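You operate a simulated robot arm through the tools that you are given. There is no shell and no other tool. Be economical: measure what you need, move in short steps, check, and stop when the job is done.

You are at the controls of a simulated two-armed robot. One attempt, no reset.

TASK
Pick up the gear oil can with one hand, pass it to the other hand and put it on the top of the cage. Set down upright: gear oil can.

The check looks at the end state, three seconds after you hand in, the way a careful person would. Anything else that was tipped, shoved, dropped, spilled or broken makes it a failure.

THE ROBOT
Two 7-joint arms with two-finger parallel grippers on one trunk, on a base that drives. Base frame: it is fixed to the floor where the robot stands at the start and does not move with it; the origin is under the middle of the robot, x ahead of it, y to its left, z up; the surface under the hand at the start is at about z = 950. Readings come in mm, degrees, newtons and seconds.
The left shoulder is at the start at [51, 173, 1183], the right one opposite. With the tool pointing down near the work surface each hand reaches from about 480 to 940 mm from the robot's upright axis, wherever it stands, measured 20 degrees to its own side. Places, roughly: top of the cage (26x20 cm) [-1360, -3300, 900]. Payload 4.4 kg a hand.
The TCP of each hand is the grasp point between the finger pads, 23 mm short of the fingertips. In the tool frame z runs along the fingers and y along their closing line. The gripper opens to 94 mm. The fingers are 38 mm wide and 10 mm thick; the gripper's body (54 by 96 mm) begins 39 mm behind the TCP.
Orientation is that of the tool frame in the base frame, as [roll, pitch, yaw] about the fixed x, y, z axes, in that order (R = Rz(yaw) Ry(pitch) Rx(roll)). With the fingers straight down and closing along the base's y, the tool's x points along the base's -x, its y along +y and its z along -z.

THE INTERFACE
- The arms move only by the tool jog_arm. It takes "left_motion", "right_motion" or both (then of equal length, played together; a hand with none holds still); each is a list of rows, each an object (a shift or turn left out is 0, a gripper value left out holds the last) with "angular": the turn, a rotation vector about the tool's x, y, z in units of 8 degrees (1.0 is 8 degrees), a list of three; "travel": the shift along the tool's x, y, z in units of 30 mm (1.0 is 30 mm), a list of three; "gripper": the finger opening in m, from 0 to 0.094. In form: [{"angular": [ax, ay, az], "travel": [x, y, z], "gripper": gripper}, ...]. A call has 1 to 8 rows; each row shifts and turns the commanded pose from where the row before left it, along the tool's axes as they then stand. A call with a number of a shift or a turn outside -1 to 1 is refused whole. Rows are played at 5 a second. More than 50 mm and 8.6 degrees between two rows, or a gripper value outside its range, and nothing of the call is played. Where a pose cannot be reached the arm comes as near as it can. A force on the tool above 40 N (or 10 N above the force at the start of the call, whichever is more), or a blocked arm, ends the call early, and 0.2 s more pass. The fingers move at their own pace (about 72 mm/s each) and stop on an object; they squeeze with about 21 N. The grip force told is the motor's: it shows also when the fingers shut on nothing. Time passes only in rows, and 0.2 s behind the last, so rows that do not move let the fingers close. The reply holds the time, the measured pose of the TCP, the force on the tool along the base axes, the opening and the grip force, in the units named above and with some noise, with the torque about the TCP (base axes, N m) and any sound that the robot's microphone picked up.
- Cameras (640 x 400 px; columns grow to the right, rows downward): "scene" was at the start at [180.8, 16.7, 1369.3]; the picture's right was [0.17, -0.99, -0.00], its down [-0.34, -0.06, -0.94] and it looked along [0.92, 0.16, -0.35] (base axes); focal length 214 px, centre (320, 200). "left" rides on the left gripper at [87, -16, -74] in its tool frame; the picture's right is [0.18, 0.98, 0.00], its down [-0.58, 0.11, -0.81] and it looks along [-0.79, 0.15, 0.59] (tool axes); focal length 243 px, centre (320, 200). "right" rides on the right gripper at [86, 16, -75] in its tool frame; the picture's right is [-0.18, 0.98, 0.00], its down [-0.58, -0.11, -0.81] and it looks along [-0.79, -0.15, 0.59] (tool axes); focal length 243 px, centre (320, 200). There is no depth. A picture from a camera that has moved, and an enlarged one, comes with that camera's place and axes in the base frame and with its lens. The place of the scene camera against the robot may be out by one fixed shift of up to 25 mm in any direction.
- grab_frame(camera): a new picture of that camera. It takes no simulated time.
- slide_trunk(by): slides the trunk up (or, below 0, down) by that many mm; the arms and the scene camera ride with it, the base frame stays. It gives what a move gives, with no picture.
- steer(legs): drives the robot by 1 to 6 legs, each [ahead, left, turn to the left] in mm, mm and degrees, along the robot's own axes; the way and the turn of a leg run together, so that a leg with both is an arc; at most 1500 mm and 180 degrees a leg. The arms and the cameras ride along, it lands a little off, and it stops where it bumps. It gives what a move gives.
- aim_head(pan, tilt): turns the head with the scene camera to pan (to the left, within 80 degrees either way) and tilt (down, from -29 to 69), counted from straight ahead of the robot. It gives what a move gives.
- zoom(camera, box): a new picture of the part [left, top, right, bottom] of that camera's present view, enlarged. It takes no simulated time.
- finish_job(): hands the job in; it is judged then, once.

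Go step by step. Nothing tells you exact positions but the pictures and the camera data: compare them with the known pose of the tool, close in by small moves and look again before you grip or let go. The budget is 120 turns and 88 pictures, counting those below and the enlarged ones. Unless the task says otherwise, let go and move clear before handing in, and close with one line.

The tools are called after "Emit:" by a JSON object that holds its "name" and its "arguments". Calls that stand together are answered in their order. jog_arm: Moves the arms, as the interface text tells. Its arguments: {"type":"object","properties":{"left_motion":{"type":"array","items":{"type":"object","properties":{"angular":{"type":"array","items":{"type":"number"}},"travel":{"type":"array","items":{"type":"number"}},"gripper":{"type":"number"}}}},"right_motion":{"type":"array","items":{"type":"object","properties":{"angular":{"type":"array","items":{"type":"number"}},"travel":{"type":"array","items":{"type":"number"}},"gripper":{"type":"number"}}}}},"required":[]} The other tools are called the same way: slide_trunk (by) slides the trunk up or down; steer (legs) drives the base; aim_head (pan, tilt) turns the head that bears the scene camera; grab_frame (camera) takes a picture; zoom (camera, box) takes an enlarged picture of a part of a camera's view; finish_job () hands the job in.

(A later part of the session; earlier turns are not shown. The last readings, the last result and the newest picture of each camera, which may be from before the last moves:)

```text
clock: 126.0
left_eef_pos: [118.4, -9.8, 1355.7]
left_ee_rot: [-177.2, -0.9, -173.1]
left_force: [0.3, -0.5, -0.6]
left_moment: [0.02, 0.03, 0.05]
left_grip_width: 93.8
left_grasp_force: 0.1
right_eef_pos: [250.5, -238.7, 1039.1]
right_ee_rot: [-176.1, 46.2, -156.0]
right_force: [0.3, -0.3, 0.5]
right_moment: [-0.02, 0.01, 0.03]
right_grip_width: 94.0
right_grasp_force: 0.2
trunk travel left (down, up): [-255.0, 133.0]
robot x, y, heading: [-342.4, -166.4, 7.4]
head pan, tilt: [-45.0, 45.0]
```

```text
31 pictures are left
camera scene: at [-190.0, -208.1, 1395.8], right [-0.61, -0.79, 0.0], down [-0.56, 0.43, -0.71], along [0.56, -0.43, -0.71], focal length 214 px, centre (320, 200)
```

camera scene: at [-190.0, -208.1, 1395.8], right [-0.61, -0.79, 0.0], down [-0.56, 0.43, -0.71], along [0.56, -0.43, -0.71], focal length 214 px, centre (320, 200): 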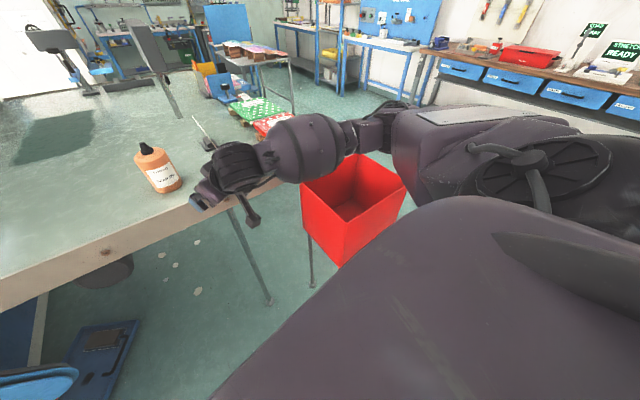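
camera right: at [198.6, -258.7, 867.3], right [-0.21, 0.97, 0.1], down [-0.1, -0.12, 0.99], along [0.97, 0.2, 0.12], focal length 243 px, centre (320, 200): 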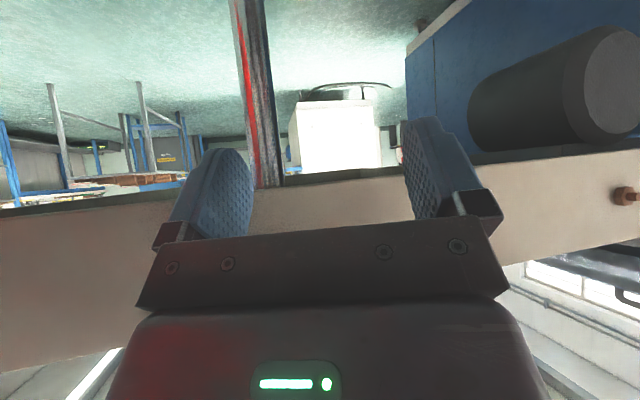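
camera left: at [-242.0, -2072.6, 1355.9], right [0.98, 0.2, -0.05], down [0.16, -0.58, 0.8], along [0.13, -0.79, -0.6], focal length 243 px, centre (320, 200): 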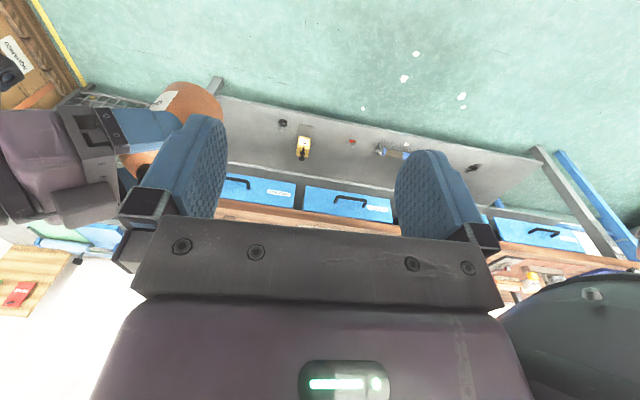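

The elbow is out and the bin stands upright. The flatter grip failed because the robot was too close, so I'll move left, away from the bin, to stand about 750 mm from the can.

Emit:
{"name": "steer", "arguments": {"legs": [[0, 200, 0], [50, 0, 0]]}}

Emit:
{"name": "jog_arm", "arguments": {"right_motion": [{"angular": [0.3, 0.4, 0.2]}, {"travel": [-0.7, 0, -0.4]}, {"travel": [-0.7, 0, -0.4]}, {"travel": [-0.7, 0, -0.2], "angular": [0, -0.5, 0]}, {"travel": [-0.6, 0, 0], "angular": [0, -0.8, 0]}, {"angular": [0, -0.8, 0]}, {"angular": [0, -0.8, 0]}, {}]}}

Emit:
{"name": "aim_head", "arguments": {"pan": -20, "tilt": 35}}

Emit:
{"name": "grab_frame", "arguments": {"camera": "scene"}}

```text
clock: 128.9
left_eef_pos: [142.0, 195.7, 1356.4]
left_ee_rot: [-177.5, -0.8, -173.0]
left_force: [1.4, 0.3, -0.9]
left_moment: [-0.01, 0.06, -0.01]
left_grip_width: 94.1
left_grasp_force: 0.0
right_eef_pos: [272.5, -31.8, 1041.5]
right_ee_rot: [-176.1, 46.3, -155.9]
right_force: [0.6, -0.2, -0.3]
right_moment: [-0.04, -0.02, 0.01]
right_grip_width: 94.1
right_grasp_force: 0.1
trunk travel left (down, up): [-255.0, 133.0]
robot x, y, heading: [-316.7, 39.7, 7.7]
head pan, tilt: [-45.0, 45.0]
```

```text
clock: 130.7
left_eef_pos: [139.7, 195.0, 1355.5]
left_ee_rot: [-177.3, -0.7, -173.1]
left_force: [0.0, -0.1, 0.2]
left_moment: [-0.04, 0.0, 0.01]
left_grip_width: 93.8
left_grasp_force: 0.0
right_eef_pos: [307.3, -17.0, 1119.9]
right_ee_rot: [-172.8, 63.3, -154.9]
right_force: [1.1, -0.2, 0.4]
right_moment: [0.02, 0.03, 0.01]
right_grip_width: 93.9
right_grasp_force: 0.0
right hand out of reach, approached as far as the arm can: row 7
trunk travel left (down, up): [-255.0, 133.0]
robot x, y, heading: [-316.2, 38.8, 7.2]
head pan, tilt: [-45.0, 45.0]
```

```text
clock: 131.6
left_eef_pos: [140.7, 194.8, 1357.0]
left_ee_rot: [-177.3, -0.6, -173.0]
left_force: [0.0, -0.1, -0.2]
left_moment: [0.02, -0.02, 0.01]
left_grip_width: 93.9
left_grasp_force: 0.0
right_eef_pos: [306.7, -16.7, 1118.4]
right_ee_rot: [-172.7, 63.2, -154.9]
right_force: [-0.4, 0.2, -0.7]
right_moment: [0.0, 0.0, 0.0]
right_grip_width: 94.1
right_grasp_force: 0.0
trunk travel left (down, up): [-255.0, 133.0]
robot x, y, heading: [-318.4, 40.1, 7.6]
head pan, tilt: [-20.0, 35.0]
```

```text
30 pictures are left
camera scene: at [-147.1, 28.4, 1410.9], right [-0.22, -0.98, 0.0], down [-0.56, 0.12, -0.82], along [0.8, -0.18, -0.57], focal length 214 px, centre (320, 200)
```

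scene: 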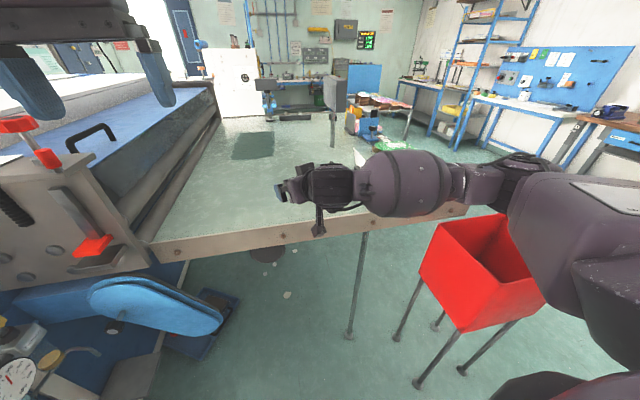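

The can is hidden behind the arm. I'll shift the right hand to the right in front of the can with the flat pointing, then check through its camera.

Emit:
{"name": "jog_arm", "arguments": {"right_motion": [{"travel": [0, -0.8, 0], "angular": [0.33, -0.02, 0.28]}, {"travel": [0, -0.8, 0], "angular": [0.33, -0.02, 0.28]}, {"travel": [0.1, -0.8, 0.1], "angular": [0.33, -0.02, 0.28]}, {"travel": [0.3, -0.8, 0.1], "angular": [0.33, -0.02, 0.28]}, {"travel": [0.4, -0.8, 0.2]}, {"travel": [0.5, -0.8, 0.3]}, {}]}}

Emit:
{"name": "grab_frame", "arguments": {"camera": "right"}}

```text
clock: 133.2
left_eef_pos: [140.5, 196.3, 1355.7]
left_ee_rot: [-177.4, -0.7, -173.0]
left_force: [0.0, 0.1, 0.2]
left_moment: [-0.02, 0.01, -0.04]
left_grip_width: 94.1
left_grasp_force: 0.0
right_eef_pos: [334.3, -166.6, 1097.4]
right_ee_rot: [179.3, 64.2, -175.2]
right_force: [1.5, -1.3, 0.4]
right_moment: [-0.02, 0.02, -0.01]
right_grip_width: 94.0
right_grasp_force: 0.0
right hand out of reach, approached as far as the arm can: row 4, 5, 6
trunk travel left (down, up): [-255.0, 133.0]
robot x, y, heading: [-315.9, 40.0, 7.6]
head pan, tilt: [-20.0, 35.0]
```

```text
29 pictures are left
camera right: at [228.9, -158.9, 1052.2], right [-0.01, 0.99, 0.17], down [-0.46, -0.16, 0.87], along [0.89, -0.07, 0.46], focal length 243 px, centre (320, 200)
```

right: 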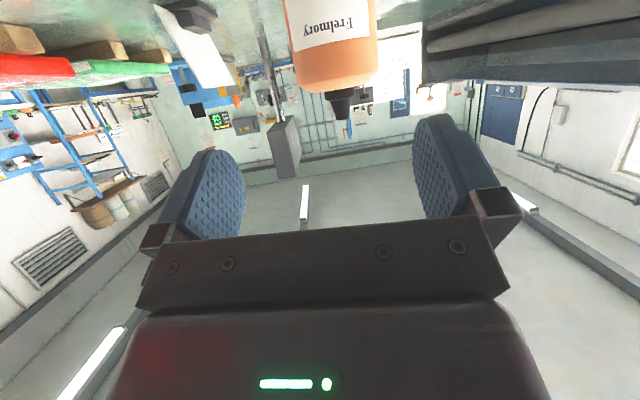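

The can's axis is confirmed at about [466, -144]. I'll center sideways and advance halfway along the fingers.

Emit:
{"name": "jog_arm", "arguments": {"right_motion": [{"travel": [0.1, 0.18, 0.5]}, {"travel": [0.1, 0.18, 0.5]}, {"travel": [0.1, 0, 0.5]}, {"travel": [0.1, 0, 0.5]}, {}]}}

Emit:
{"name": "grab_frame", "arguments": {"camera": "right"}}

```text
clock: 134.4
left_eef_pos: [139.9, 196.0, 1356.2]
left_ee_rot: [-177.4, -0.7, -173.1]
left_force: [-0.3, 0.4, 0.0]
left_moment: [0.0, -0.02, 0.0]
left_grip_width: 94.0
left_grasp_force: 0.1
right_eef_pos: [345.4, -182.1, 1090.2]
right_ee_rot: [179.8, 64.4, -175.1]
right_force: [-0.3, 0.0, 0.3]
right_moment: [-0.01, 0.04, 0.02]
right_grip_width: 93.9
right_grasp_force: 0.1
right hand out of reach, approached as far as the arm can: row 1, 2, 3, 4
trunk travel left (down, up): [-255.0, 133.0]
robot x, y, heading: [-317.5, 41.0, 7.6]
head pan, tilt: [-20.0, 35.0]
```

```text
28 pictures are left
camera right: at [239.4, -173.7, 1044.3], right [-0.01, 0.99, 0.17], down [-0.46, -0.15, 0.87], along [0.89, -0.07, 0.46], focal length 243 px, centre (320, 200)
```

right: 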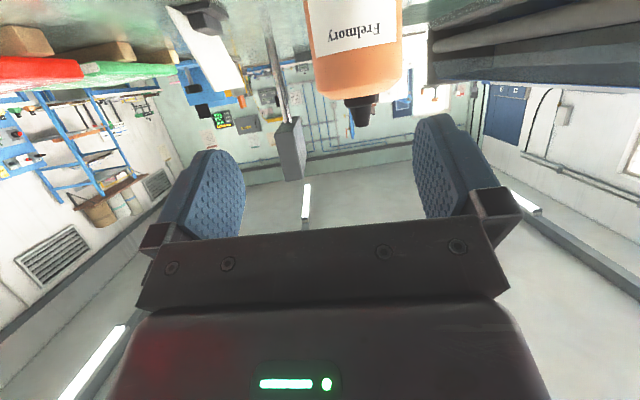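

The arm can't go lower at this angle by itself, but trunk and base can. I'll lower the trunk 58 mm, slide the base 22 mm left, and check the line-up.

Emit:
{"name": "slide_trunk", "arguments": {"by": -58}}

Emit:
{"name": "steer", "arguments": {"legs": [[0, 22, 0]]}}

Emit:
{"name": "grab_frame", "arguments": {"camera": "right"}}

Emit:
{"name": "grab_frame", "arguments": {"camera": "scene"}}

```text
clock: 135.4
left_eef_pos: [138.1, 195.9, 1301.0]
left_ee_rot: [-177.3, -0.5, -173.0]
left_force: [0.5, 0.7, 0.2]
left_moment: [-0.01, 0.04, -0.05]
left_grip_width: 93.9
left_grasp_force: 0.1
right_eef_pos: [352.5, -182.0, 987.3]
right_ee_rot: [-180.0, 59.5, -175.1]
right_force: [6.5, -1.1, 26.4]
right_moment: [1.26, -0.34, -0.5]
right_grip_width: 93.3
right_grasp_force: 0.0
trunk travel left (down, up): [-197.0, 191.0]
robot x, y, heading: [-317.2, 39.2, 7.3]
head pan, tilt: [-20.0, 35.0]
```

```text
clock: 136.2
left_eef_pos: [140.3, 205.0, 1298.7]
left_ee_rot: [-177.5, -0.7, -173.1]
left_force: [-0.4, 0.5, 0.7]
left_moment: [0.0, -0.02, -0.01]
left_grip_width: 93.9
left_grasp_force: 0.0
right_eef_pos: [353.0, -174.1, 985.8]
right_ee_rot: [-179.9, 59.7, -175.0]
right_force: [-0.1, 3.1, 3.4]
right_moment: [-0.1, 0.15, -0.15]
right_grip_width: 94.1
right_grasp_force: 0.0
trunk travel left (down, up): [-197.0, 191.0]
robot x, y, heading: [-321.8, 49.9, 7.4]
head pan, tilt: [-20.0, 35.0]
stopped in leg 1: the force on the tool passed its limit at 44 N (the readings are from after the stop); the commanded pose is now the measured one
```

```text
27 pictures are left
camera right: at [244.0, -165.4, 949.1], right [0.01, 0.99, 0.16], down [-0.39, -0.14, 0.91], along [0.92, -0.07, 0.39], focal length 243 px, centre (320, 200)
```

right: 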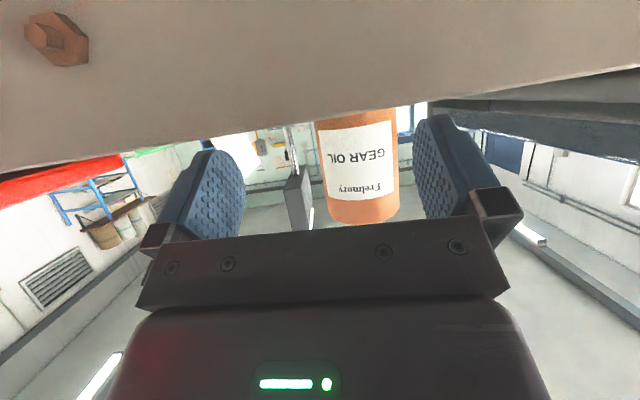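

```text
26 pictures are left
camera scene: at [-104.4, 44.0, 1348.3], right [-0.22, -0.98, 0.0], down [-0.56, 0.12, -0.82], along [0.8, -0.18, -0.57], focal length 214 px, centre (320, 200)
```

scene: 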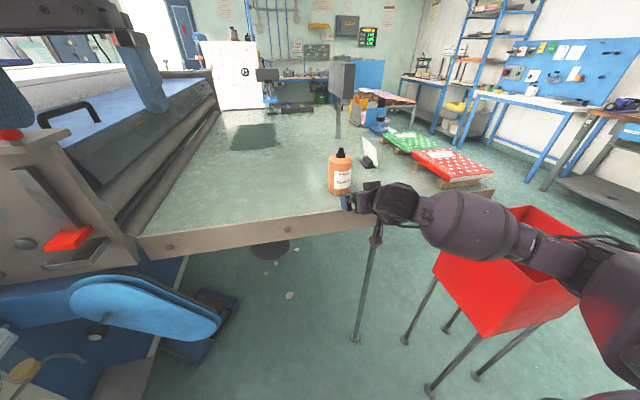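

The trunk move let the arm settle toward its earlier command, so the hand is lower (z 986), lightly touching the table edge. I'll lift it about 46 mm; the resulting 30° angle will serve.

Emit:
{"name": "jog_arm", "arguments": {"right_motion": [{"travel": [-0.45, 0, -0.27]}, {"travel": [-0.45, 0, -0.27]}, {"travel": [-0.45, 0, -0.25]}, {}]}}

Emit:
{"name": "grab_frame", "arguments": {"camera": "right"}}

```text
clock: 137.2
left_eef_pos: [138.6, 204.6, 1298.5]
left_ee_rot: [-177.4, -0.7, -173.0]
left_force: [0.7, 0.2, -0.3]
left_moment: [0.02, -0.02, -0.02]
left_grip_width: 93.9
left_grasp_force: 0.1
right_eef_pos: [354.0, -174.6, 1031.8]
right_ee_rot: [-179.7, 59.5, -175.0]
right_force: [0.4, 0.5, -0.4]
right_moment: [0.0, 0.0, -0.02]
right_grip_width: 94.1
right_grasp_force: 0.1
trunk travel left (down, up): [-197.0, 191.0]
robot x, y, heading: [-323.6, 51.0, 7.6]
head pan, tilt: [-20.0, 35.0]
```

```text
25 pictures are left
camera right: at [244.5, -165.7, 995.6], right [0.01, 0.99, 0.16], down [-0.39, -0.14, 0.91], along [0.92, -0.07, 0.38], focal length 243 px, centre (320, 200)
```

right: 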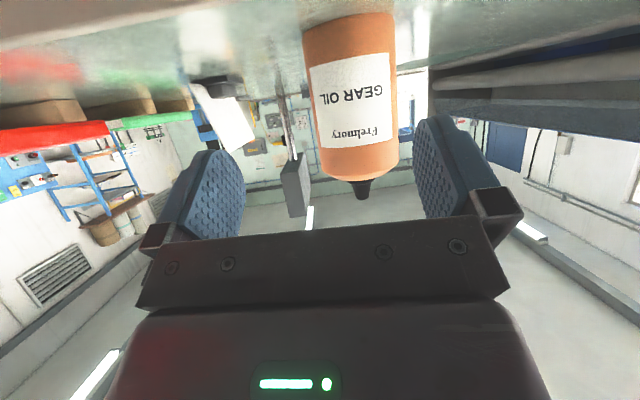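

Now it's reachable. The can's axis reads about [467, -142]. I'll center (22 mm left) and move half the way horizontally.

Emit:
{"name": "jog_arm", "arguments": {"right_motion": [{"travel": [0, 0.37, 0]}, {"travel": [0, 0.37, 0]}, {"travel": [-0.3, 0, 0.51]}, {"travel": [-0.3, 0, 0.51]}, {"travel": [-0.3, 0, 0.51]}, {}]}}

Emit:
{"name": "grab_frame", "arguments": {"camera": "right"}}

```text
clock: 138.6
left_eef_pos: [139.1, 204.7, 1299.6]
left_ee_rot: [-177.3, -0.7, -173.0]
left_force: [-0.2, -0.2, 0.0]
left_moment: [-0.05, 0.0, 0.0]
left_grip_width: 93.9
left_grasp_force: 0.1
right_eef_pos: [405.1, -148.7, 1032.9]
right_ee_rot: [-179.6, 59.6, -174.9]
right_force: [0.5, -0.7, 0.3]
right_moment: [-0.02, 0.0, -0.01]
right_grip_width: 93.8
right_grasp_force: 0.1
trunk travel left (down, up): [-197.0, 191.0]
robot x, y, heading: [-320.2, 46.5, 7.6]
head pan, tilt: [-20.0, 35.0]
```

```text
24 pictures are left
camera right: at [295.5, -139.7, 996.1], right [0.01, 0.99, 0.16], down [-0.39, -0.14, 0.91], along [0.92, -0.07, 0.38], focal length 243 px, centre (320, 200)
```

right: 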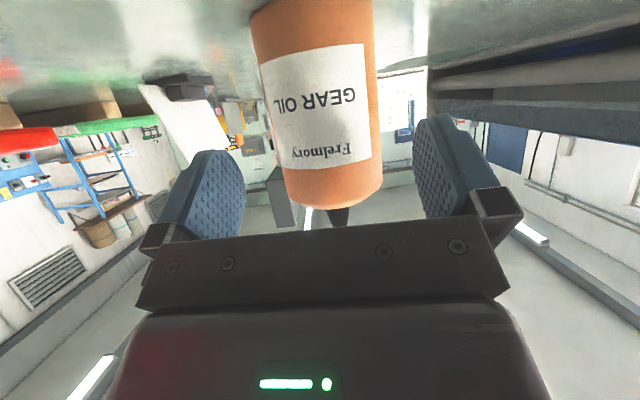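

The can is well centered. I'll advance the last 53 mm and close.

Emit:
{"name": "jog_arm", "arguments": {"right_motion": [{"travel": [-0.3, 0, 0.51]}, {"travel": [-0.3, 0, 0.51]}, {"travel": [-0.3, 0, 0.51]}, {}]}}

Emit:
{"name": "grab_frame", "arguments": {"camera": "right"}}

```text
clock: 139.6
left_eef_pos: [138.8, 204.6, 1299.5]
left_ee_rot: [-177.4, -0.8, -173.1]
left_force: [0.7, -0.3, 0.0]
left_moment: [0.0, 0.05, 0.03]
left_grip_width: 94.0
left_grasp_force: 0.0
right_eef_pos: [458.4, -143.6, 1032.7]
right_ee_rot: [-179.6, 59.6, -174.8]
right_force: [0.4, 0.2, 0.7]
right_moment: [0.02, -0.01, 0.01]
right_grip_width: 93.9
right_grasp_force: 0.0
trunk travel left (down, up): [-197.0, 191.0]
robot x, y, heading: [-320.5, 48.0, 7.5]
head pan, tilt: [-20.0, 35.0]
```

```text
23 pictures are left
camera right: at [349.0, -134.9, 996.0], right [0.01, 0.99, 0.16], down [-0.39, -0.14, 0.91], along [0.92, -0.07, 0.38], focal length 243 px, centre (320, 200)
```

right: 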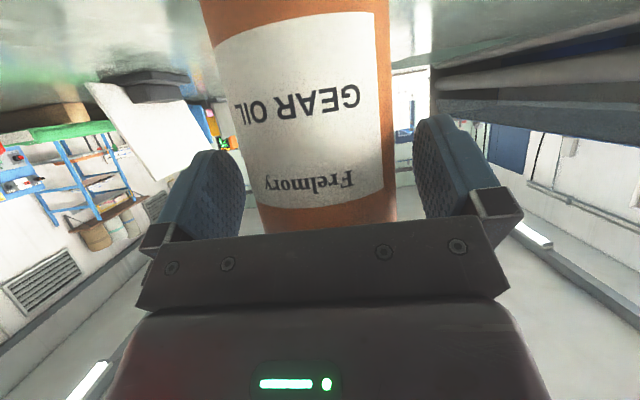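

I'll trim 2 mm sideways, close, and lift about 100 mm.

Emit:
{"name": "jog_arm", "arguments": {"right_motion": [{"travel": [0, -0.07, 0]}, {"gripper": 0.075}, {"gripper": 0.06}, {"gripper": 0.06}, {"gripper": 0.06}]}}

Emit:
{"name": "jog_arm", "arguments": {"right_motion": [{"travel": [-0.2, 0, -0.12]}, {"travel": [-0.5, 0, -0.29]}, {"travel": [-0.5, 0, -0.29]}, {"travel": [-0.5, 0, -0.29]}, {"travel": [-0.5, 0, -0.29]}, {"travel": [-0.5, 0, -0.29]}, {"travel": [-0.3, 0, -0.17]}, {}]}}

Emit:
{"name": "grab_frame", "arguments": {"camera": "scene"}}

```text
clock: 140.8
left_eef_pos: [138.1, 204.8, 1297.5]
left_ee_rot: [-177.4, -0.8, -173.1]
left_force: [-0.1, 0.2, 0.8]
left_moment: [-0.03, 0.02, 0.03]
left_grip_width: 94.0
left_grasp_force: 0.1
right_eef_pos: [458.0, -145.4, 1032.0]
right_ee_rot: [-179.6, 59.7, -174.9]
right_force: [0.6, 0.3, 0.9]
right_moment: [0.21, 0.08, 0.0]
right_grip_width: 71.2
right_grasp_force: 20.8
trunk travel left (down, up): [-197.0, 191.0]
robot x, y, heading: [-320.5, 48.4, 7.6]
head pan, tilt: [-20.0, 35.0]
```

```text
clock: 142.6
left_eef_pos: [138.6, 204.8, 1298.8]
left_ee_rot: [-177.4, -0.7, -173.0]
left_force: [-0.8, 0.2, -0.8]
left_moment: [0.0, 0.01, 0.02]
left_grip_width: 94.2
left_grasp_force: 0.1
right_eef_pos: [458.6, -145.8, 1136.6]
right_ee_rot: [-179.6, 59.5, -174.9]
right_force: [-0.1, 0.8, -3.3]
right_moment: [0.0, 0.04, -0.01]
right_grip_width: 71.2
right_grasp_force: 21.1
trunk travel left (down, up): [-197.0, 191.0]
robot x, y, heading: [-321.1, 50.6, 7.8]
head pan, tilt: [-20.0, 35.0]
```

```text
22 pictures are left
camera scene: at [-103.6, 44.2, 1348.4], right [-0.22, -0.98, 0.0], down [-0.56, 0.12, -0.82], along [0.8, -0.18, -0.57], focal length 214 px, centre (320, 200)
```

scene: 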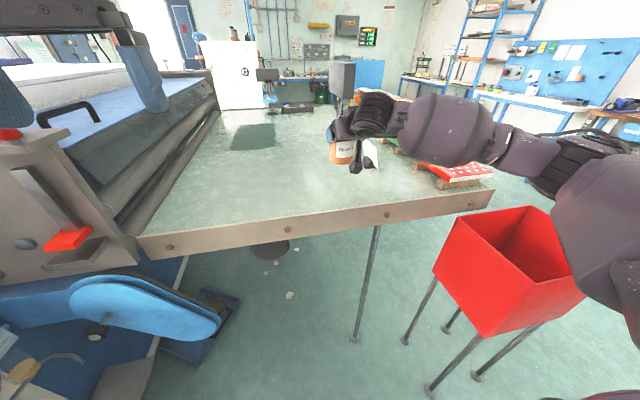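

The can is lifted in the lower grip. Before folding the arm in for the handover I back off 380 mm, clear of the bin and the machine.

Emit:
{"name": "steer", "arguments": {"legs": [[-380, 0, 0]]}}

Emit:
{"name": "jog_arm", "arguments": {"right_motion": [{"travel": [0.2, 0.9, -0.35]}, {"travel": [0.2, 0.9, -0.35]}, {"travel": [0.2, 0.9, -0.35]}, {"travel": [0.2, 0.9, -0.35]}, {"travel": [0.2, 0.9, -0.35]}, {"travel": [0.2, 0.9, -0.35]}, {"travel": [0.2, 0.9, -0.35]}, {}]}}

Emit:
{"name": "aim_head", "arguments": {"pan": 0, "tilt": 30}}

Emit:
{"name": "grab_frame", "arguments": {"camera": "scene"}}

```text
clock: 145.0
left_eef_pos: [-234.9, 154.5, 1298.2]
left_ee_rot: [-177.4, -0.7, -173.2]
left_force: [0.4, 0.7, 0.1]
left_moment: [0.0, -0.02, 0.01]
left_grip_width: 94.1
left_grasp_force: 0.1
right_eef_pos: [84.7, -196.5, 1136.2]
right_ee_rot: [-179.6, 59.6, -175.1]
right_force: [0.7, -1.0, -3.6]
right_moment: [0.03, 0.06, 0.01]
right_grip_width: 71.2
right_grasp_force: 21.1
trunk travel left (down, up): [-197.0, 191.0]
robot x, y, heading: [-695.4, 0.2, 7.2]
head pan, tilt: [-20.0, 35.0]
```

```text
clock: 146.8
left_eef_pos: [-236.4, 153.4, 1298.9]
left_ee_rot: [-177.4, -0.6, -173.3]
left_force: [-0.3, 0.1, 0.6]
left_moment: [0.0, 0.0, -0.03]
left_grip_width: 94.0
left_grasp_force: 0.0
right_eef_pos: [-14.8, -15.7, 1135.9]
right_ee_rot: [-179.6, 59.6, -175.1]
right_force: [-0.2, 0.2, -4.2]
right_moment: [-0.01, 0.02, 0.02]
right_grip_width: 71.1
right_grasp_force: 20.7
trunk travel left (down, up): [-197.0, 191.0]
robot x, y, heading: [-692.0, 3.7, 7.4]
head pan, tilt: [-20.0, 35.0]
```

```text
clock: 147.7
left_eef_pos: [-233.4, 155.7, 1298.4]
left_ee_rot: [-177.4, -0.7, -173.2]
left_force: [-0.3, -0.7, 0.4]
left_moment: [0.02, 0.02, 0.0]
left_grip_width: 94.1
left_grasp_force: 0.1
right_eef_pos: [-14.7, -14.7, 1137.1]
right_ee_rot: [-179.6, 59.5, -175.0]
right_force: [0.1, -0.5, -3.9]
right_moment: [0.01, 0.03, 0.01]
right_grip_width: 71.6
right_grasp_force: 21.5
trunk travel left (down, up): [-197.0, 191.0]
robot x, y, heading: [-694.7, -3.2, 7.4]
head pan, tilt: [0.0, 30.0]
```

```text
21 pictures are left
camera scene: at [-473.9, 25.3, 1356.3], right [0.13, -0.99, 0.0], down [-0.5, -0.06, -0.87], along [0.86, 0.11, -0.5], focal length 214 px, centre (320, 200)
```

scene: 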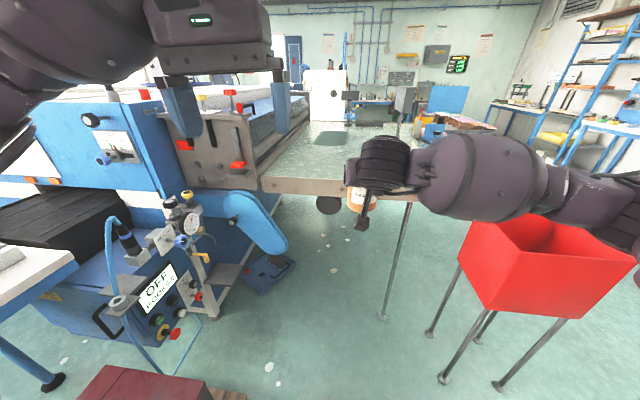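

Both hands are in clear air. For the left hand to take the cap from above, I'll roll it 30° so its bracket clears the right wrist. I also lift it a little and bring the can 90 mm toward the center.

Emit:
{"name": "jog_arm", "arguments": {"left_motion": [{"angular": [0, 0, 0.94], "travel": [0, 0, -0.4]}, {"angular": [0, 0, 0.94], "travel": [0, 0, -0.4]}, {"angular": [0, 0, 0.94], "travel": [0, 0, -0.4]}, {"angular": [0, 0, 0.94], "gripper": 0.06}, {}], "right_motion": [{"travel": [0, 0.75, 0]}, {"travel": [0, 0.75, 0]}, {"travel": [0, 0.75, 0]}, {"travel": [0, 0.75, 0]}, {}]}}

```text
clock: 148.8
left_eef_pos: [-234.9, 155.2, 1335.1]
left_ee_rot: [-177.3, 0.8, 156.8]
left_force: [-0.1, -0.5, -0.2]
left_moment: [-0.04, 0.03, 0.0]
left_grip_width: 59.9
left_grasp_force: 0.0
right_eef_pos: [-22.1, 74.2, 1136.2]
right_ee_rot: [-179.6, 59.5, -175.3]
right_force: [-0.4, -0.5, -3.4]
right_moment: [0.03, 0.03, 0.06]
right_grip_width: 71.3
right_grasp_force: 21.0
trunk travel left (down, up): [-197.0, 191.0]
robot x, y, heading: [-694.4, -1.3, 7.3]
head pan, tilt: [0.0, 30.0]
```

I'll move the left hand forward to above the cap, staying high.

Emit:
{"name": "jog_arm", "arguments": {"left_motion": [{"travel": [-1, 0.06, 0], "angular": [-0.1, 0, 0]}, {"travel": [-1, 0.06, 0], "angular": [-0.1, 0, 0]}, {"travel": [-1, 0.06, 0], "angular": [-0.1, 0, 0]}, {"travel": [-1, 0.06, 0]}, {"travel": [-1, 0.06, 0]}, {"travel": [-1, 0.06, 0]}, {"travel": [-1, 0.06, 0]}, {"travel": [-1, 0.06, 0]}]}}

Emit:
{"name": "grab_frame", "arguments": {"camera": "left"}}

Emit:
{"name": "grab_frame", "arguments": {"camera": "scene"}}

```text
clock: 150.7
left_eef_pos: [-7.5, 74.8, 1336.4]
left_ee_rot: [-179.8, 0.6, 156.7]
left_force: [-0.3, 0.3, -0.4]
left_moment: [0.01, 0.0, 0.01]
left_grip_width: 60.1
left_grasp_force: 0.1
right_eef_pos: [-22.8, 74.7, 1136.8]
right_ee_rot: [-179.7, 59.5, -175.1]
right_force: [0.6, 0.4, -3.7]
right_moment: [-0.01, 0.09, 0.0]
right_grip_width: 71.1
right_grasp_force: 20.8
trunk travel left (down, up): [-197.0, 191.0]
robot x, y, heading: [-693.8, 1.4, 7.4]
head pan, tilt: [0.0, 30.0]
```

```text
20 pictures are left
camera left: at [-95.0, 95.0, 1409.8], right [0.22, 0.98, -0.01], down [0.57, -0.12, 0.81], along [0.79, -0.18, -0.58], focal length 243 px, centre (320, 200)
```

left: 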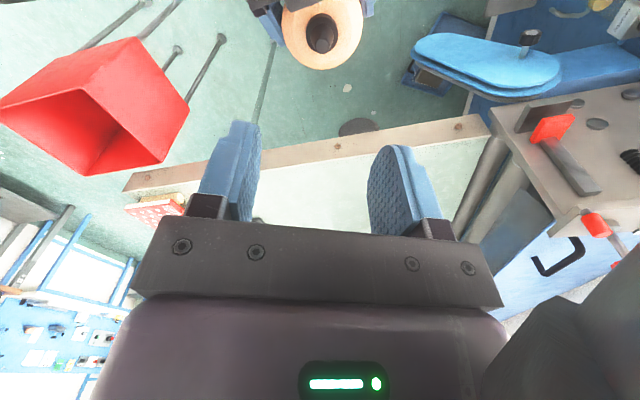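

```text
19 pictures are left
camera scene: at [-473.6, 24.5, 1356.2], right [0.13, -0.99, 0.0], down [-0.5, -0.06, -0.87], along [0.86, 0.11, -0.5], focal length 214 px, centre (320, 200)
```

scene: 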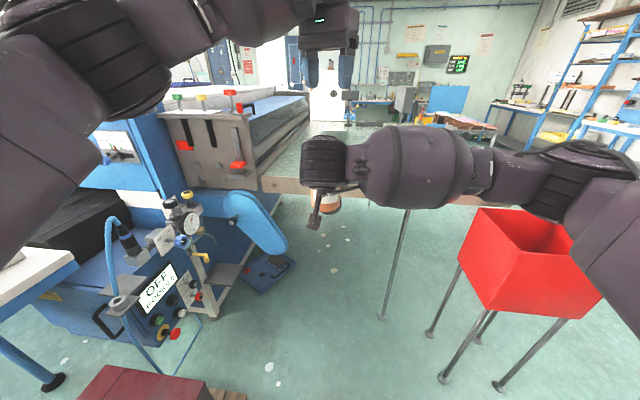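

The cap sits right under the left hand, within 2 mm. I'll narrow the fingers to 44 mm, lower to just above the cap, and look.

Emit:
{"name": "jog_arm", "arguments": {"left_motion": [{"travel": [-0.06, -0.06, 0.8], "gripper": 0.044}, {"travel": [0, 0, 0.8]}, {"travel": [0, 0, 0.8]}, {"travel": [0, 0, 0.8]}, {}]}}

Emit:
{"name": "grab_frame", "arguments": {"camera": "left"}}

```text
clock: 151.8
left_eef_pos: [-7.9, 71.6, 1240.8]
left_ee_rot: [-179.8, 0.7, 156.8]
left_force: [0.0, -0.4, 0.8]
left_moment: [-0.04, 0.0, -0.01]
left_grip_width: 43.7
left_grasp_force: 0.0
right_eef_pos: [-23.2, 75.3, 1137.3]
right_ee_rot: [-179.6, 59.6, -175.1]
right_force: [-1.0, -0.7, -2.8]
right_moment: [-0.03, 0.04, 0.01]
right_grip_width: 71.0
right_grasp_force: 20.9
trunk travel left (down, up): [-197.0, 191.0]
robot x, y, heading: [-690.4, -0.8, 7.5]
head pan, tilt: [0.0, 30.0]
```

```text
18 pictures are left
camera left: at [-93.7, 92.1, 1314.1], right [0.22, 0.98, -0.01], down [0.57, -0.12, 0.81], along [0.79, -0.18, -0.58], focal length 243 px, centre (320, 200)
```

left: 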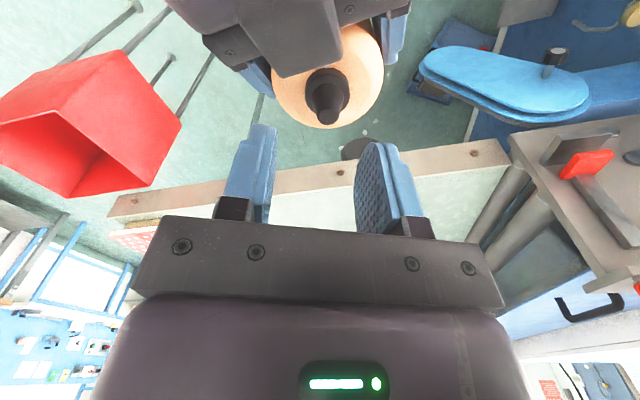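

The cap is 3 mm off in the closing direction and the right hand's box is clear. I'll trim and lower 50 mm around the cap.

Emit:
{"name": "jog_arm", "arguments": {"left_motion": [{"travel": [0, 0.11, 0.3]}, {"travel": [0, 0, 0.5]}, {"travel": [0, 0, 0.5]}, {"travel": [0, 0, 0.38]}, {}]}}

Emit:
{"name": "grab_frame", "arguments": {"camera": "left"}}

```text
clock: 153.1
left_eef_pos: [-4.5, 73.7, 1192.2]
left_ee_rot: [-179.9, 0.8, 156.8]
left_force: [-0.6, -0.1, 7.9]
left_moment: [-0.1, 0.22, 0.06]
left_grip_width: 44.0
left_grasp_force: 0.0
right_eef_pos: [-22.9, 75.3, 1135.4]
right_ee_rot: [-179.5, 59.3, -175.0]
right_force: [1.4, -0.2, -11.6]
right_moment: [0.15, -0.02, -0.06]
right_grip_width: 71.1
right_grasp_force: 20.9
trunk travel left (down, up): [-197.0, 191.0]
robot x, y, heading: [-695.2, 0.1, 7.4]
head pan, tilt: [0.0, 30.0]
```

```text
17 pictures are left
camera left: at [-91.2, 95.5, 1264.4], right [0.22, 0.98, -0.01], down [0.57, -0.12, 0.81], along [0.79, -0.18, -0.58], focal length 243 px, centre (320, 200)
```

left: 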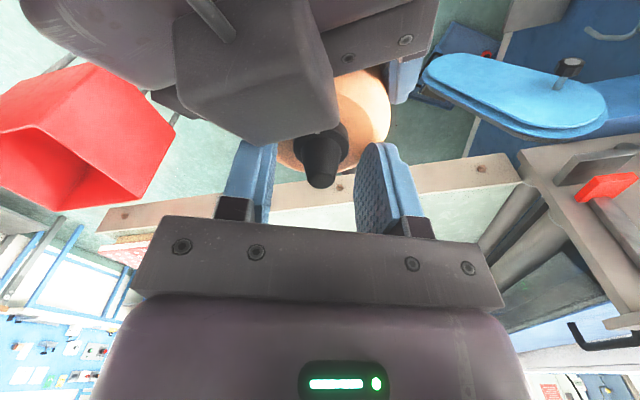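

The fingertips touch the can's top (8 N), with the cap centered between them. I'll raise 2.5 mm and close on the cap.

Emit:
{"name": "jog_arm", "arguments": {"left_motion": [{"travel": [0, 0, -0.09]}, {}, {"gripper": 0.03}, {"gripper": 0.015}, {"gripper": 0.01}, {"gripper": 0.01}, {"gripper": 0.01}]}}

Emit:
{"name": "grab_frame", "arguments": {"camera": "left"}}

```text
clock: 154.7
left_eef_pos: [-3.5, 73.3, 1193.3]
left_ee_rot: [-179.7, 0.6, 156.6]
left_force: [-4.6, -4.4, 0.6]
left_moment: [-0.08, 0.1, 0.11]
left_grip_width: 27.3
left_grasp_force: 20.7
right_eef_pos: [-22.3, 75.5, 1137.7]
right_ee_rot: [-179.7, 59.6, -175.2]
right_force: [4.4, 3.4, -1.6]
right_moment: [-0.16, 0.12, 0.0]
right_grip_width: 71.1
right_grasp_force: 20.5
trunk travel left (down, up): [-197.0, 191.0]
robot x, y, heading: [-693.9, -4.3, 7.3]
head pan, tilt: [0.0, 30.0]
```

```text
16 pictures are left
camera left: at [-91.4, 95.3, 1266.0], right [0.22, 0.98, -0.01], down [0.57, -0.12, 0.81], along [0.79, -0.18, -0.58], focal length 243 px, centre (320, 200)
```

left: 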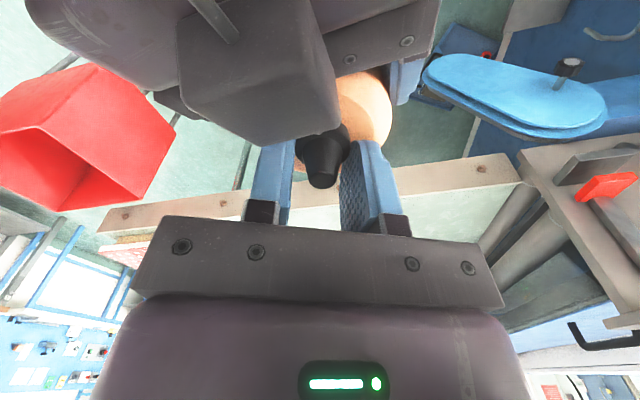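

The left hand holds the cap collar firmly (27 mm, 20.7 N). Now I'll open the right hand and check that the left carries the weight.

Emit:
{"name": "jog_arm", "arguments": {"right_motion": [{"gripper": 0.08}, {"gripper": 0.094}, {"gripper": 0.094}, {}]}}

```text
clock: 155.7
left_eef_pos: [-4.4, 74.6, 1192.9]
left_ee_rot: [-179.8, 0.7, 156.8]
left_force: [-0.3, -0.2, -0.4]
left_moment: [-0.01, 0.0, -0.02]
left_grip_width: 26.7
left_grasp_force: 21.2
right_eef_pos: [-22.3, 74.4, 1136.2]
right_ee_rot: [-179.5, 59.4, -175.1]
right_force: [-0.4, -0.1, -0.1]
right_moment: [0.03, -0.02, 0.02]
right_grip_width: 94.1
right_grasp_force: 0.0
trunk travel left (down, up): [-197.0, 191.0]
robot x, y, heading: [-695.7, 1.6, 7.5]
head pan, tilt: [0.0, 30.0]
```

Neither hand shows the can's weight, so I'll check at once.

Emit:
{"name": "grab_frame", "arguments": {"camera": "left"}}

Emit:
{"name": "grab_frame", "arguments": {"camera": "right"}}

```text
15 pictures are left
camera left: at [-91.3, 95.6, 1266.2], right [0.22, 0.98, -0.01], down [0.57, -0.12, 0.81], along [0.79, -0.18, -0.58], focal length 243 px, centre (320, 200)
```

left: 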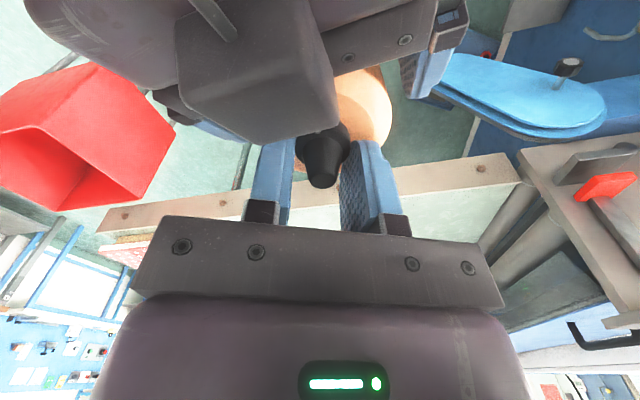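

```text
14 pictures are left
camera right: at [-131.7, 84.0, 1099.8], right [0.01, 0.99, 0.16], down [-0.39, -0.14, 0.91], along [0.92, -0.07, 0.38], focal length 243 px, centre (320, 200)
```

right: 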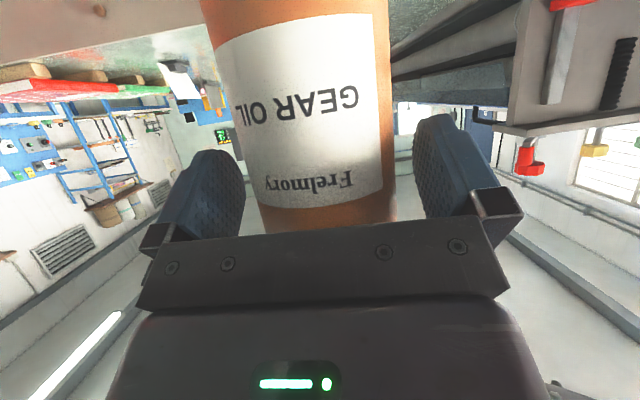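

The can hangs securely from the left hand, with the right fingers open around it. I'll withdraw the right hand horizontally backward.

Emit:
{"name": "jog_arm", "arguments": {"right_motion": [{"travel": [0.2, 0, -0.34]}, {"travel": [0.4, 0, -0.65]}, {"travel": [0.45, 0, -0.75]}, {"travel": [0.45, 0, -0.75]}, {"travel": [0.45, 0, -0.75]}, {"travel": [0.3, -0.4, -0.5]}, {"travel": [0, -0.9, 0]}, {"travel": [0, -0.9, 0]}]}}

Emit:
{"name": "grab_frame", "arguments": {"camera": "scene"}}

```text
clock: 157.4
left_eef_pos: [-4.7, 74.6, 1193.8]
left_ee_rot: [-179.8, 0.8, 156.8]
left_force: [0.4, -0.3, 0.6]
left_moment: [0.02, -0.04, -0.03]
left_grip_width: 26.8
left_grasp_force: 21.2
right_eef_pos: [-147.3, -2.5, 1134.3]
right_ee_rot: [-179.7, 59.4, -175.1]
right_force: [0.5, 0.3, -0.6]
right_moment: [-0.02, -0.01, 0.04]
right_grip_width: 94.0
right_grasp_force: 0.0
trunk travel left (down, up): [-197.0, 191.0]
robot x, y, heading: [-690.8, -1.4, 7.4]
head pan, tilt: [0.0, 30.0]
```

```text
13 pictures are left
camera scene: at [-474.2, 24.7, 1356.4], right [0.13, -0.99, 0.0], down [-0.5, -0.06, -0.87], along [0.86, 0.11, -0.5], focal length 214 px, centre (320, 200)
```

scene: 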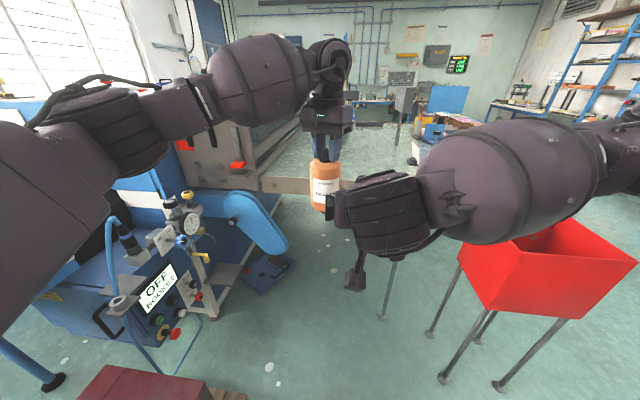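

The handover is done: the can hangs upright from the left hand and the right is clear. I'll tuck the right arm aside and drive to the cage: turn to face -y, go forward, then slide right.

Emit:
{"name": "jog_arm", "arguments": {"right_motion": [{"travel": [0, -0.9, 0], "angular": [0, 0.4, 0]}, {"travel": [0, -0.9, 0], "angular": [0, 0.4, 0]}, {"travel": [0, -0.9, 0], "angular": [0, 0.4, 0]}, {"travel": [0, -0.9, 0], "angular": [0, 0.4, 0]}, {"travel": [0, -0.9, 0]}, {}]}}

Emit:
{"name": "steer", "arguments": {"legs": [[0, 0, -97.4], [900, 0, 0], [900, 0, 0]]}}

Emit:
{"name": "aim_head", "arguments": {"pan": -30, "tilt": 25}}

Emit:
{"name": "grab_frame", "arguments": {"camera": "scene"}}

```text
clock: 158.8
left_eef_pos: [-3.9, 75.5, 1191.6]
left_ee_rot: [-179.8, 0.6, 156.8]
left_force: [-0.9, 0.2, 0.1]
left_moment: [-0.01, -0.04, -0.02]
left_grip_width: 26.9
left_grasp_force: 20.8
right_eef_pos: [-137.5, -135.6, 1135.0]
right_ee_rot: [-179.6, 46.7, -175.1]
right_force: [-0.4, -0.2, -0.4]
right_moment: [-0.01, 0.01, -0.04]
right_grip_width: 94.0
right_grasp_force: 0.1
trunk travel left (down, up): [-197.0, 191.0]
robot x, y, heading: [-694.9, 5.1, 7.3]
head pan, tilt: [0.0, 30.0]
```

```text
clock: 172.1
left_eef_pos: [-725.2, -2488.9, 1192.7]
left_ee_rot: [-179.9, 0.7, 58.9]
left_force: [0.1, 1.0, 0.7]
left_moment: [-0.02, 0.02, -0.02]
left_grip_width: 26.0
left_grasp_force: 21.5
right_eef_pos: [-914.3, -2330.4, 1135.0]
right_ee_rot: [-179.6, 46.7, 87.0]
right_force: [1.2, -0.1, 0.3]
right_moment: [0.0, -0.01, 0.01]
right_grip_width: 94.1
right_grasp_force: 0.1
trunk travel left (down, up): [-197.0, 191.0]
robot x, y, heading: [-707.1, -1795.8, -90.4]
head pan, tilt: [0.0, 30.0]
```

```text
clock: 173.0
left_eef_pos: [-725.8, -2490.1, 1194.2]
left_ee_rot: [-179.8, 0.8, 58.9]
left_force: [-0.6, 0.1, 0.0]
left_moment: [-0.03, 0.01, -0.04]
left_grip_width: 26.2
left_grasp_force: 21.1
right_eef_pos: [-914.7, -2329.4, 1135.2]
right_ee_rot: [-179.7, 46.7, 87.1]
right_force: [0.5, 0.0, -0.3]
right_moment: [0.01, -0.01, 0.03]
right_grip_width: 94.2
right_grasp_force: 0.0
trunk travel left (down, up): [-197.0, 191.0]
robot x, y, heading: [-706.3, -1797.6, -90.3]
head pan, tilt: [-30.0, 25.0]
```

```text
12 pictures are left
camera scene: at [-753.5, -2011.7, 1364.2], right [-0.86, 0.51, 0.0], down [0.21, 0.36, -0.91], along [-0.46, -0.78, -0.42], focal length 214 px, centre (320, 200)
```

scene: 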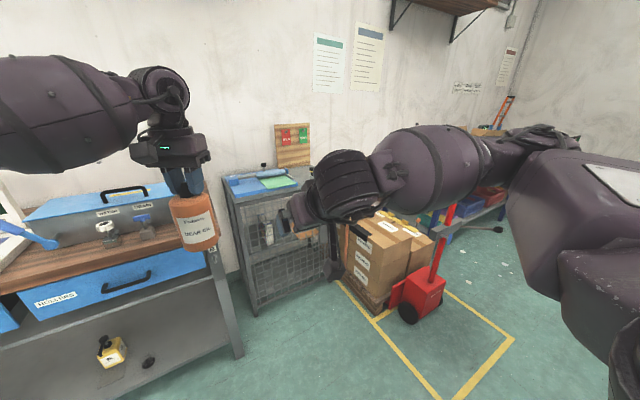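

The can hangs well and the way is clear. I'll slide right 624 mm, then drive 640 mm forward so the can hangs over the cage front with about 70 mm clearance.

Emit:
{"name": "steer", "arguments": {"legs": [[0, -624, 0], [640, 0, 0]]}}

Emit:
{"name": "aim_head", "arguments": {"pan": 0, "tilt": 32}}

Emit:
{"name": "grab_frame", "arguments": {"camera": "scene"}}

```text
clock: 181.7
left_eef_pos: [-1349.8, -3064.9, 1191.2]
left_ee_rot: [-179.7, 0.5, 59.1]
left_force: [-0.5, -1.6, -0.1]
left_moment: [0.02, 0.02, 0.0]
left_grip_width: 25.6
left_grasp_force: 21.1
right_eef_pos: [-1540.1, -2905.4, 1134.2]
right_ee_rot: [-179.7, 46.6, 87.2]
right_force: [0.1, -0.7, 0.0]
right_moment: [-0.01, -0.02, 0.03]
right_grip_width: 94.1
right_grasp_force: 0.0
trunk travel left (down, up): [-197.0, 191.0]
robot x, y, heading: [-1327.8, -2370.5, -90.1]
head pan, tilt: [-30.0, 25.0]
stopped in leg 2: the robot was blocked; the commanded pose is now the measured one
```

```text
clock: 182.6
left_eef_pos: [-1349.2, -3063.1, 1193.9]
left_ee_rot: [-179.8, 0.7, 59.0]
left_force: [0.0, -0.5, 0.0]
left_moment: [-0.04, 0.0, 0.0]
left_grip_width: 25.3
left_grasp_force: 20.9
right_eef_pos: [-1540.8, -2902.8, 1135.0]
right_ee_rot: [-179.7, 46.8, 87.3]
right_force: [-1.0, -0.2, 0.3]
right_moment: [-0.02, -0.02, 0.01]
right_grip_width: 94.0
right_grasp_force: 0.1
trunk travel left (down, up): [-197.0, 191.0]
robot x, y, heading: [-1331.6, -2369.1, -90.2]
head pan, tilt: [0.0, 32.0]
```

```text
11 pictures are left
camera scene: at [-1333.5, -2595.2, 1353.1], right [-1.0, 0.0, 0.0], down [0.0, 0.53, -0.85], along [0.0, -0.85, -0.53], focal length 214 px, centre (320, 200)
```

scene: 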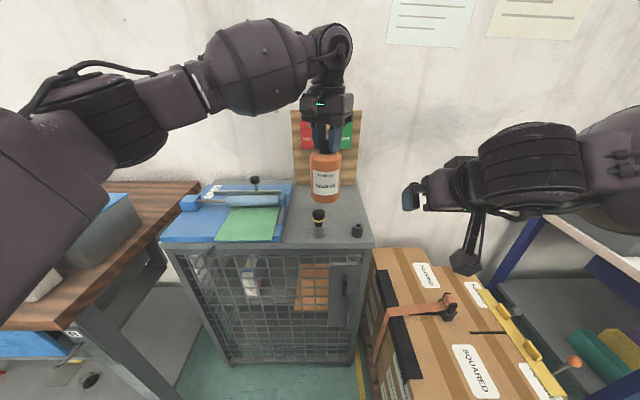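

Something stopped the base about 70 mm short, so the arm will do the rest. The spot at about [-1375, -3250] is free, behind the two small items. I'll reach the left arm out over it, keeping the height.

Emit:
{"name": "jog_arm", "arguments": {"left_motion": [{"travel": [-0.6, 0.24, 0]}, {"travel": [-0.87, 0.35, 0]}, {"travel": [-0.87, 0.35, 0]}, {"travel": [-0.87, 0.35, 0]}, {"travel": [-0.87, 0.35, 0]}, {"travel": [-0.87, 0.35, 0]}, {"travel": [-0.87, 0.35, 0]}, {"travel": [-0.3, 0.1, 0]}]}}

Emit:
{"name": "grab_frame", "arguments": {"camera": "scene"}}

```text
clock: 184.4
left_eef_pos: [-1361.0, -3145.8, 1194.8]
left_ee_rot: [-179.8, 0.8, 59.1]
left_force: [0.0, 0.4, -0.4]
left_moment: [0.0, 0.01, 0.0]
left_grip_width: 25.3
left_grasp_force: 21.5
left hand out of reach, approached as far as the arm can: row 4, 5, 6, 7, 8
right_eef_pos: [-1540.6, -2902.9, 1135.9]
right_ee_rot: [-179.7, 46.8, 87.2]
right_force: [-0.5, -0.7, 0.5]
right_moment: [0.03, -0.02, -0.04]
right_grip_width: 94.3
right_grasp_force: 0.0
trunk travel left (down, up): [-197.0, 191.0]
robot x, y, heading: [-1328.2, -2366.2, -90.1]
head pan, tilt: [0.0, 32.0]
```

```text
10 pictures are left
camera scene: at [-1333.4, -2595.1, 1353.1], right [-1.0, 0.0, 0.0], down [0.0, 0.53, -0.85], along [0.0, -0.85, -0.53], focal length 214 px, centre (320, 200)
```

scene: 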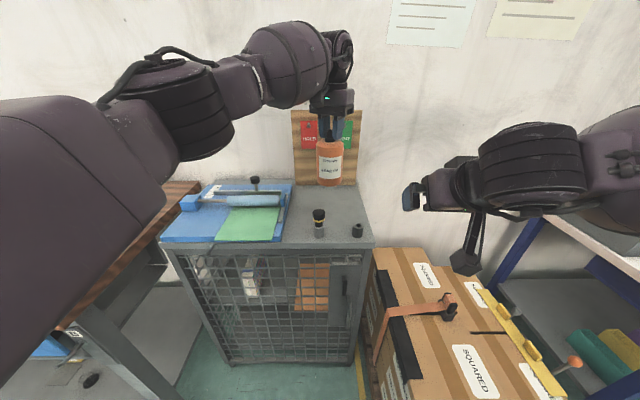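

The arm's reach ends at y about -3146 at this height. I'll bring the base slightly left, away from the cartons, and a bit further ahead, then check.

Emit:
{"name": "steer", "arguments": {"legs": [[0, 70, 0], [85, 0, 0]]}}

```text
clock: 186.4
left_eef_pos: [-1292.7, -3232.5, 1195.0]
left_ee_rot: [-179.8, 0.8, 59.2]
left_force: [-0.3, -0.4, -3.5]
left_moment: [-0.04, 0.04, -0.01]
left_grip_width: 24.1
left_grasp_force: 21.1
right_eef_pos: [-1471.5, -2988.5, 1136.0]
right_ee_rot: [-179.7, 46.8, 87.2]
right_force: [0.2, -0.2, 0.0]
right_moment: [0.0, 0.03, -0.02]
right_grip_width: 93.9
right_grasp_force: 0.1
trunk travel left (down, up): [-197.0, 191.0]
robot x, y, heading: [-1259.0, -2455.9, -90.4]
head pan, tilt: [0.0, 32.0]
```

The base moved freely, and the can now hangs past the two items at about [-1289, -3225]. I'll bring the arm's command back to a reachable spot near [-1310, -3262] while lowering 60 mm.

Emit:
{"name": "jog_arm", "arguments": {"left_motion": [{"travel": [0.81, -0.46, 0.5]}, {"travel": [0.81, -0.46, 0.7]}, {"travel": [0.81, -0.46, 0.8]}, {}]}}

Emit:
{"name": "grab_frame", "arguments": {"camera": "scene"}}

```text
clock: 187.4
left_eef_pos: [-1293.1, -3146.8, 1132.7]
left_ee_rot: [-179.8, 0.7, 59.0]
left_force: [-0.2, 0.2, -2.9]
left_moment: [0.0, 0.02, 0.0]
left_grip_width: 23.7
left_grasp_force: 21.3
right_eef_pos: [-1471.8, -2987.0, 1136.2]
right_ee_rot: [-179.7, 46.7, 87.1]
right_force: [0.1, -0.1, -0.1]
right_moment: [-0.03, 0.0, -0.02]
right_grip_width: 94.1
right_grasp_force: 0.0
trunk travel left (down, up): [-197.0, 191.0]
robot x, y, heading: [-1263.1, -2452.3, -90.0]
head pan, tilt: [0.0, 32.0]
```

```text
9 pictures are left
camera scene: at [-1264.7, -2679.8, 1353.2], right [-1.0, 0.0, 0.0], down [0.0, 0.53, -0.85], along [0.0, -0.85, -0.53], focal length 214 px, centre (320, 200)
```

scene: 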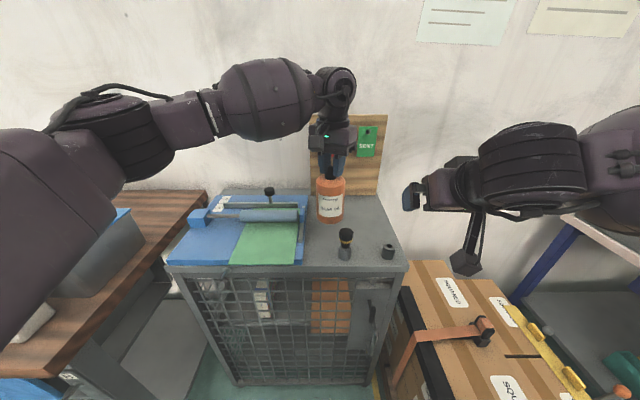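

The command had already followed the hand, so it moved back; the can is still high, beside the first item. I'll raise slightly and reach forward again at this lower height.

Emit:
{"name": "jog_arm", "arguments": {"left_motion": [{"travel": [0, 0, -0.5]}, {"travel": [-0.86, 0.35, 0]}, {"travel": [-0.86, 0.35, 0]}, {"travel": [-0.86, 0.35, 0]}, {"travel": [-0.86, 0.35, 0]}, {}]}}

```text
clock: 188.8
left_eef_pos: [-1306.0, -3238.6, 1151.2]
left_ee_rot: [-179.9, 0.8, 59.1]
left_force: [-0.5, 0.6, -3.6]
left_moment: [-0.01, -0.01, 0.03]
left_grip_width: 23.7
left_grasp_force: 21.1
left hand out of reach, approached as far as the arm can: row 5
right_eef_pos: [-1472.0, -2987.6, 1134.7]
right_ee_rot: [-179.7, 46.8, 87.1]
right_force: [0.3, -0.2, 0.5]
right_moment: [0.0, -0.01, 0.0]
right_grip_width: 93.8
right_grasp_force: 0.0
trunk travel left (down, up): [-197.0, 191.0]
robot x, y, heading: [-1260.3, -2456.0, -90.4]
head pan, tilt: [0.0, 32.0]
```

The can is at about [-1302, -3232]. I'll drive 28 mm ahead, lower 70 mm, and look before touching down.

Emit:
{"name": "steer", "arguments": {"legs": [[28, 0, 0]]}}

Emit:
{"name": "jog_arm", "arguments": {"left_motion": [{"travel": [0, 0, 0.6]}, {"travel": [0, 0, 0.6]}, {"travel": [0, 0, 0.6]}, {"travel": [0, 0, 0.5]}, {}]}}

Emit:
{"name": "zoom", "arguments": {"camera": "scene", "box": [240, 130, 440, 280]}}

Emit:
{"name": "grab_frame", "arguments": {"camera": "left"}}

```text
clock: 189.6
left_eef_pos: [-1306.5, -3267.9, 1151.3]
left_ee_rot: [-179.9, 0.7, 59.0]
left_force: [-0.2, -1.1, -4.7]
left_moment: [-0.01, 0.03, -0.05]
left_grip_width: 23.6
left_grasp_force: 21.0
right_eef_pos: [-1471.7, -3015.8, 1135.9]
right_ee_rot: [-179.8, 46.7, 87.2]
right_force: [0.3, 0.4, -0.4]
right_moment: [0.01, -0.04, -0.01]
right_grip_width: 94.0
right_grasp_force: 0.1
trunk travel left (down, up): [-197.0, 191.0]
robot x, y, heading: [-1261.2, -2481.8, -90.3]
head pan, tilt: [0.0, 32.0]
```

```text
clock: 190.8
left_eef_pos: [-1307.0, -3267.1, 1082.0]
left_ee_rot: [-179.8, 0.8, 59.0]
left_force: [1.5, 0.3, -4.0]
left_moment: [-0.08, -0.01, 0.0]
left_grip_width: 23.9
left_grasp_force: 20.8
right_eef_pos: [-1472.1, -3015.3, 1136.4]
right_ee_rot: [-179.7, 46.8, 87.1]
right_force: [-0.7, 0.2, 0.3]
right_moment: [0.0, 0.0, 0.02]
right_grip_width: 94.1
right_grasp_force: 0.0
trunk travel left (down, up): [-197.0, 191.0]
robot x, y, heading: [-1265.1, -2484.1, -89.9]
head pan, tilt: [0.0, 32.0]
```

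```text
2.67 times, centred on (340, 205) of scene
camera zoom: at [-1264.5, -2707.5, 1353.3], right [-1.0, 0.0, 0.0], down [0.0, 0.53, -0.85], along [0.0, -0.85, -0.53], focal length 572 px, centre (267, 187)
```

zoom: 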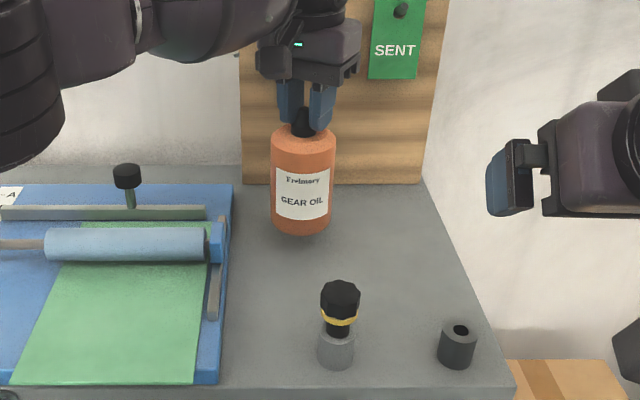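

```text
7 pictures are left
camera left: at [-1276.8, -3182.8, 1154.6], right [0.94, -0.35, -0.01], down [-0.2, -0.55, 0.81], along [-0.29, -0.76, -0.58], focal length 243 px, centre (320, 200)
```

left: 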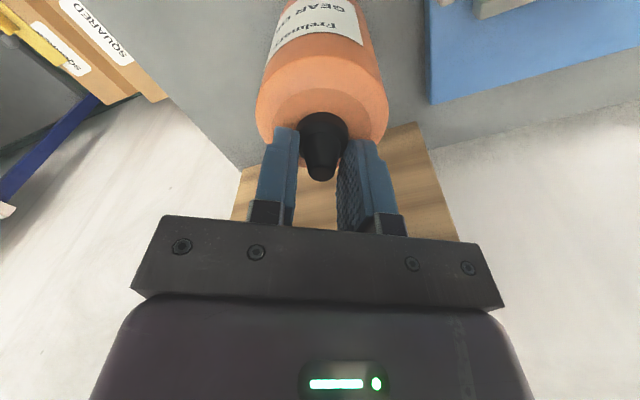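

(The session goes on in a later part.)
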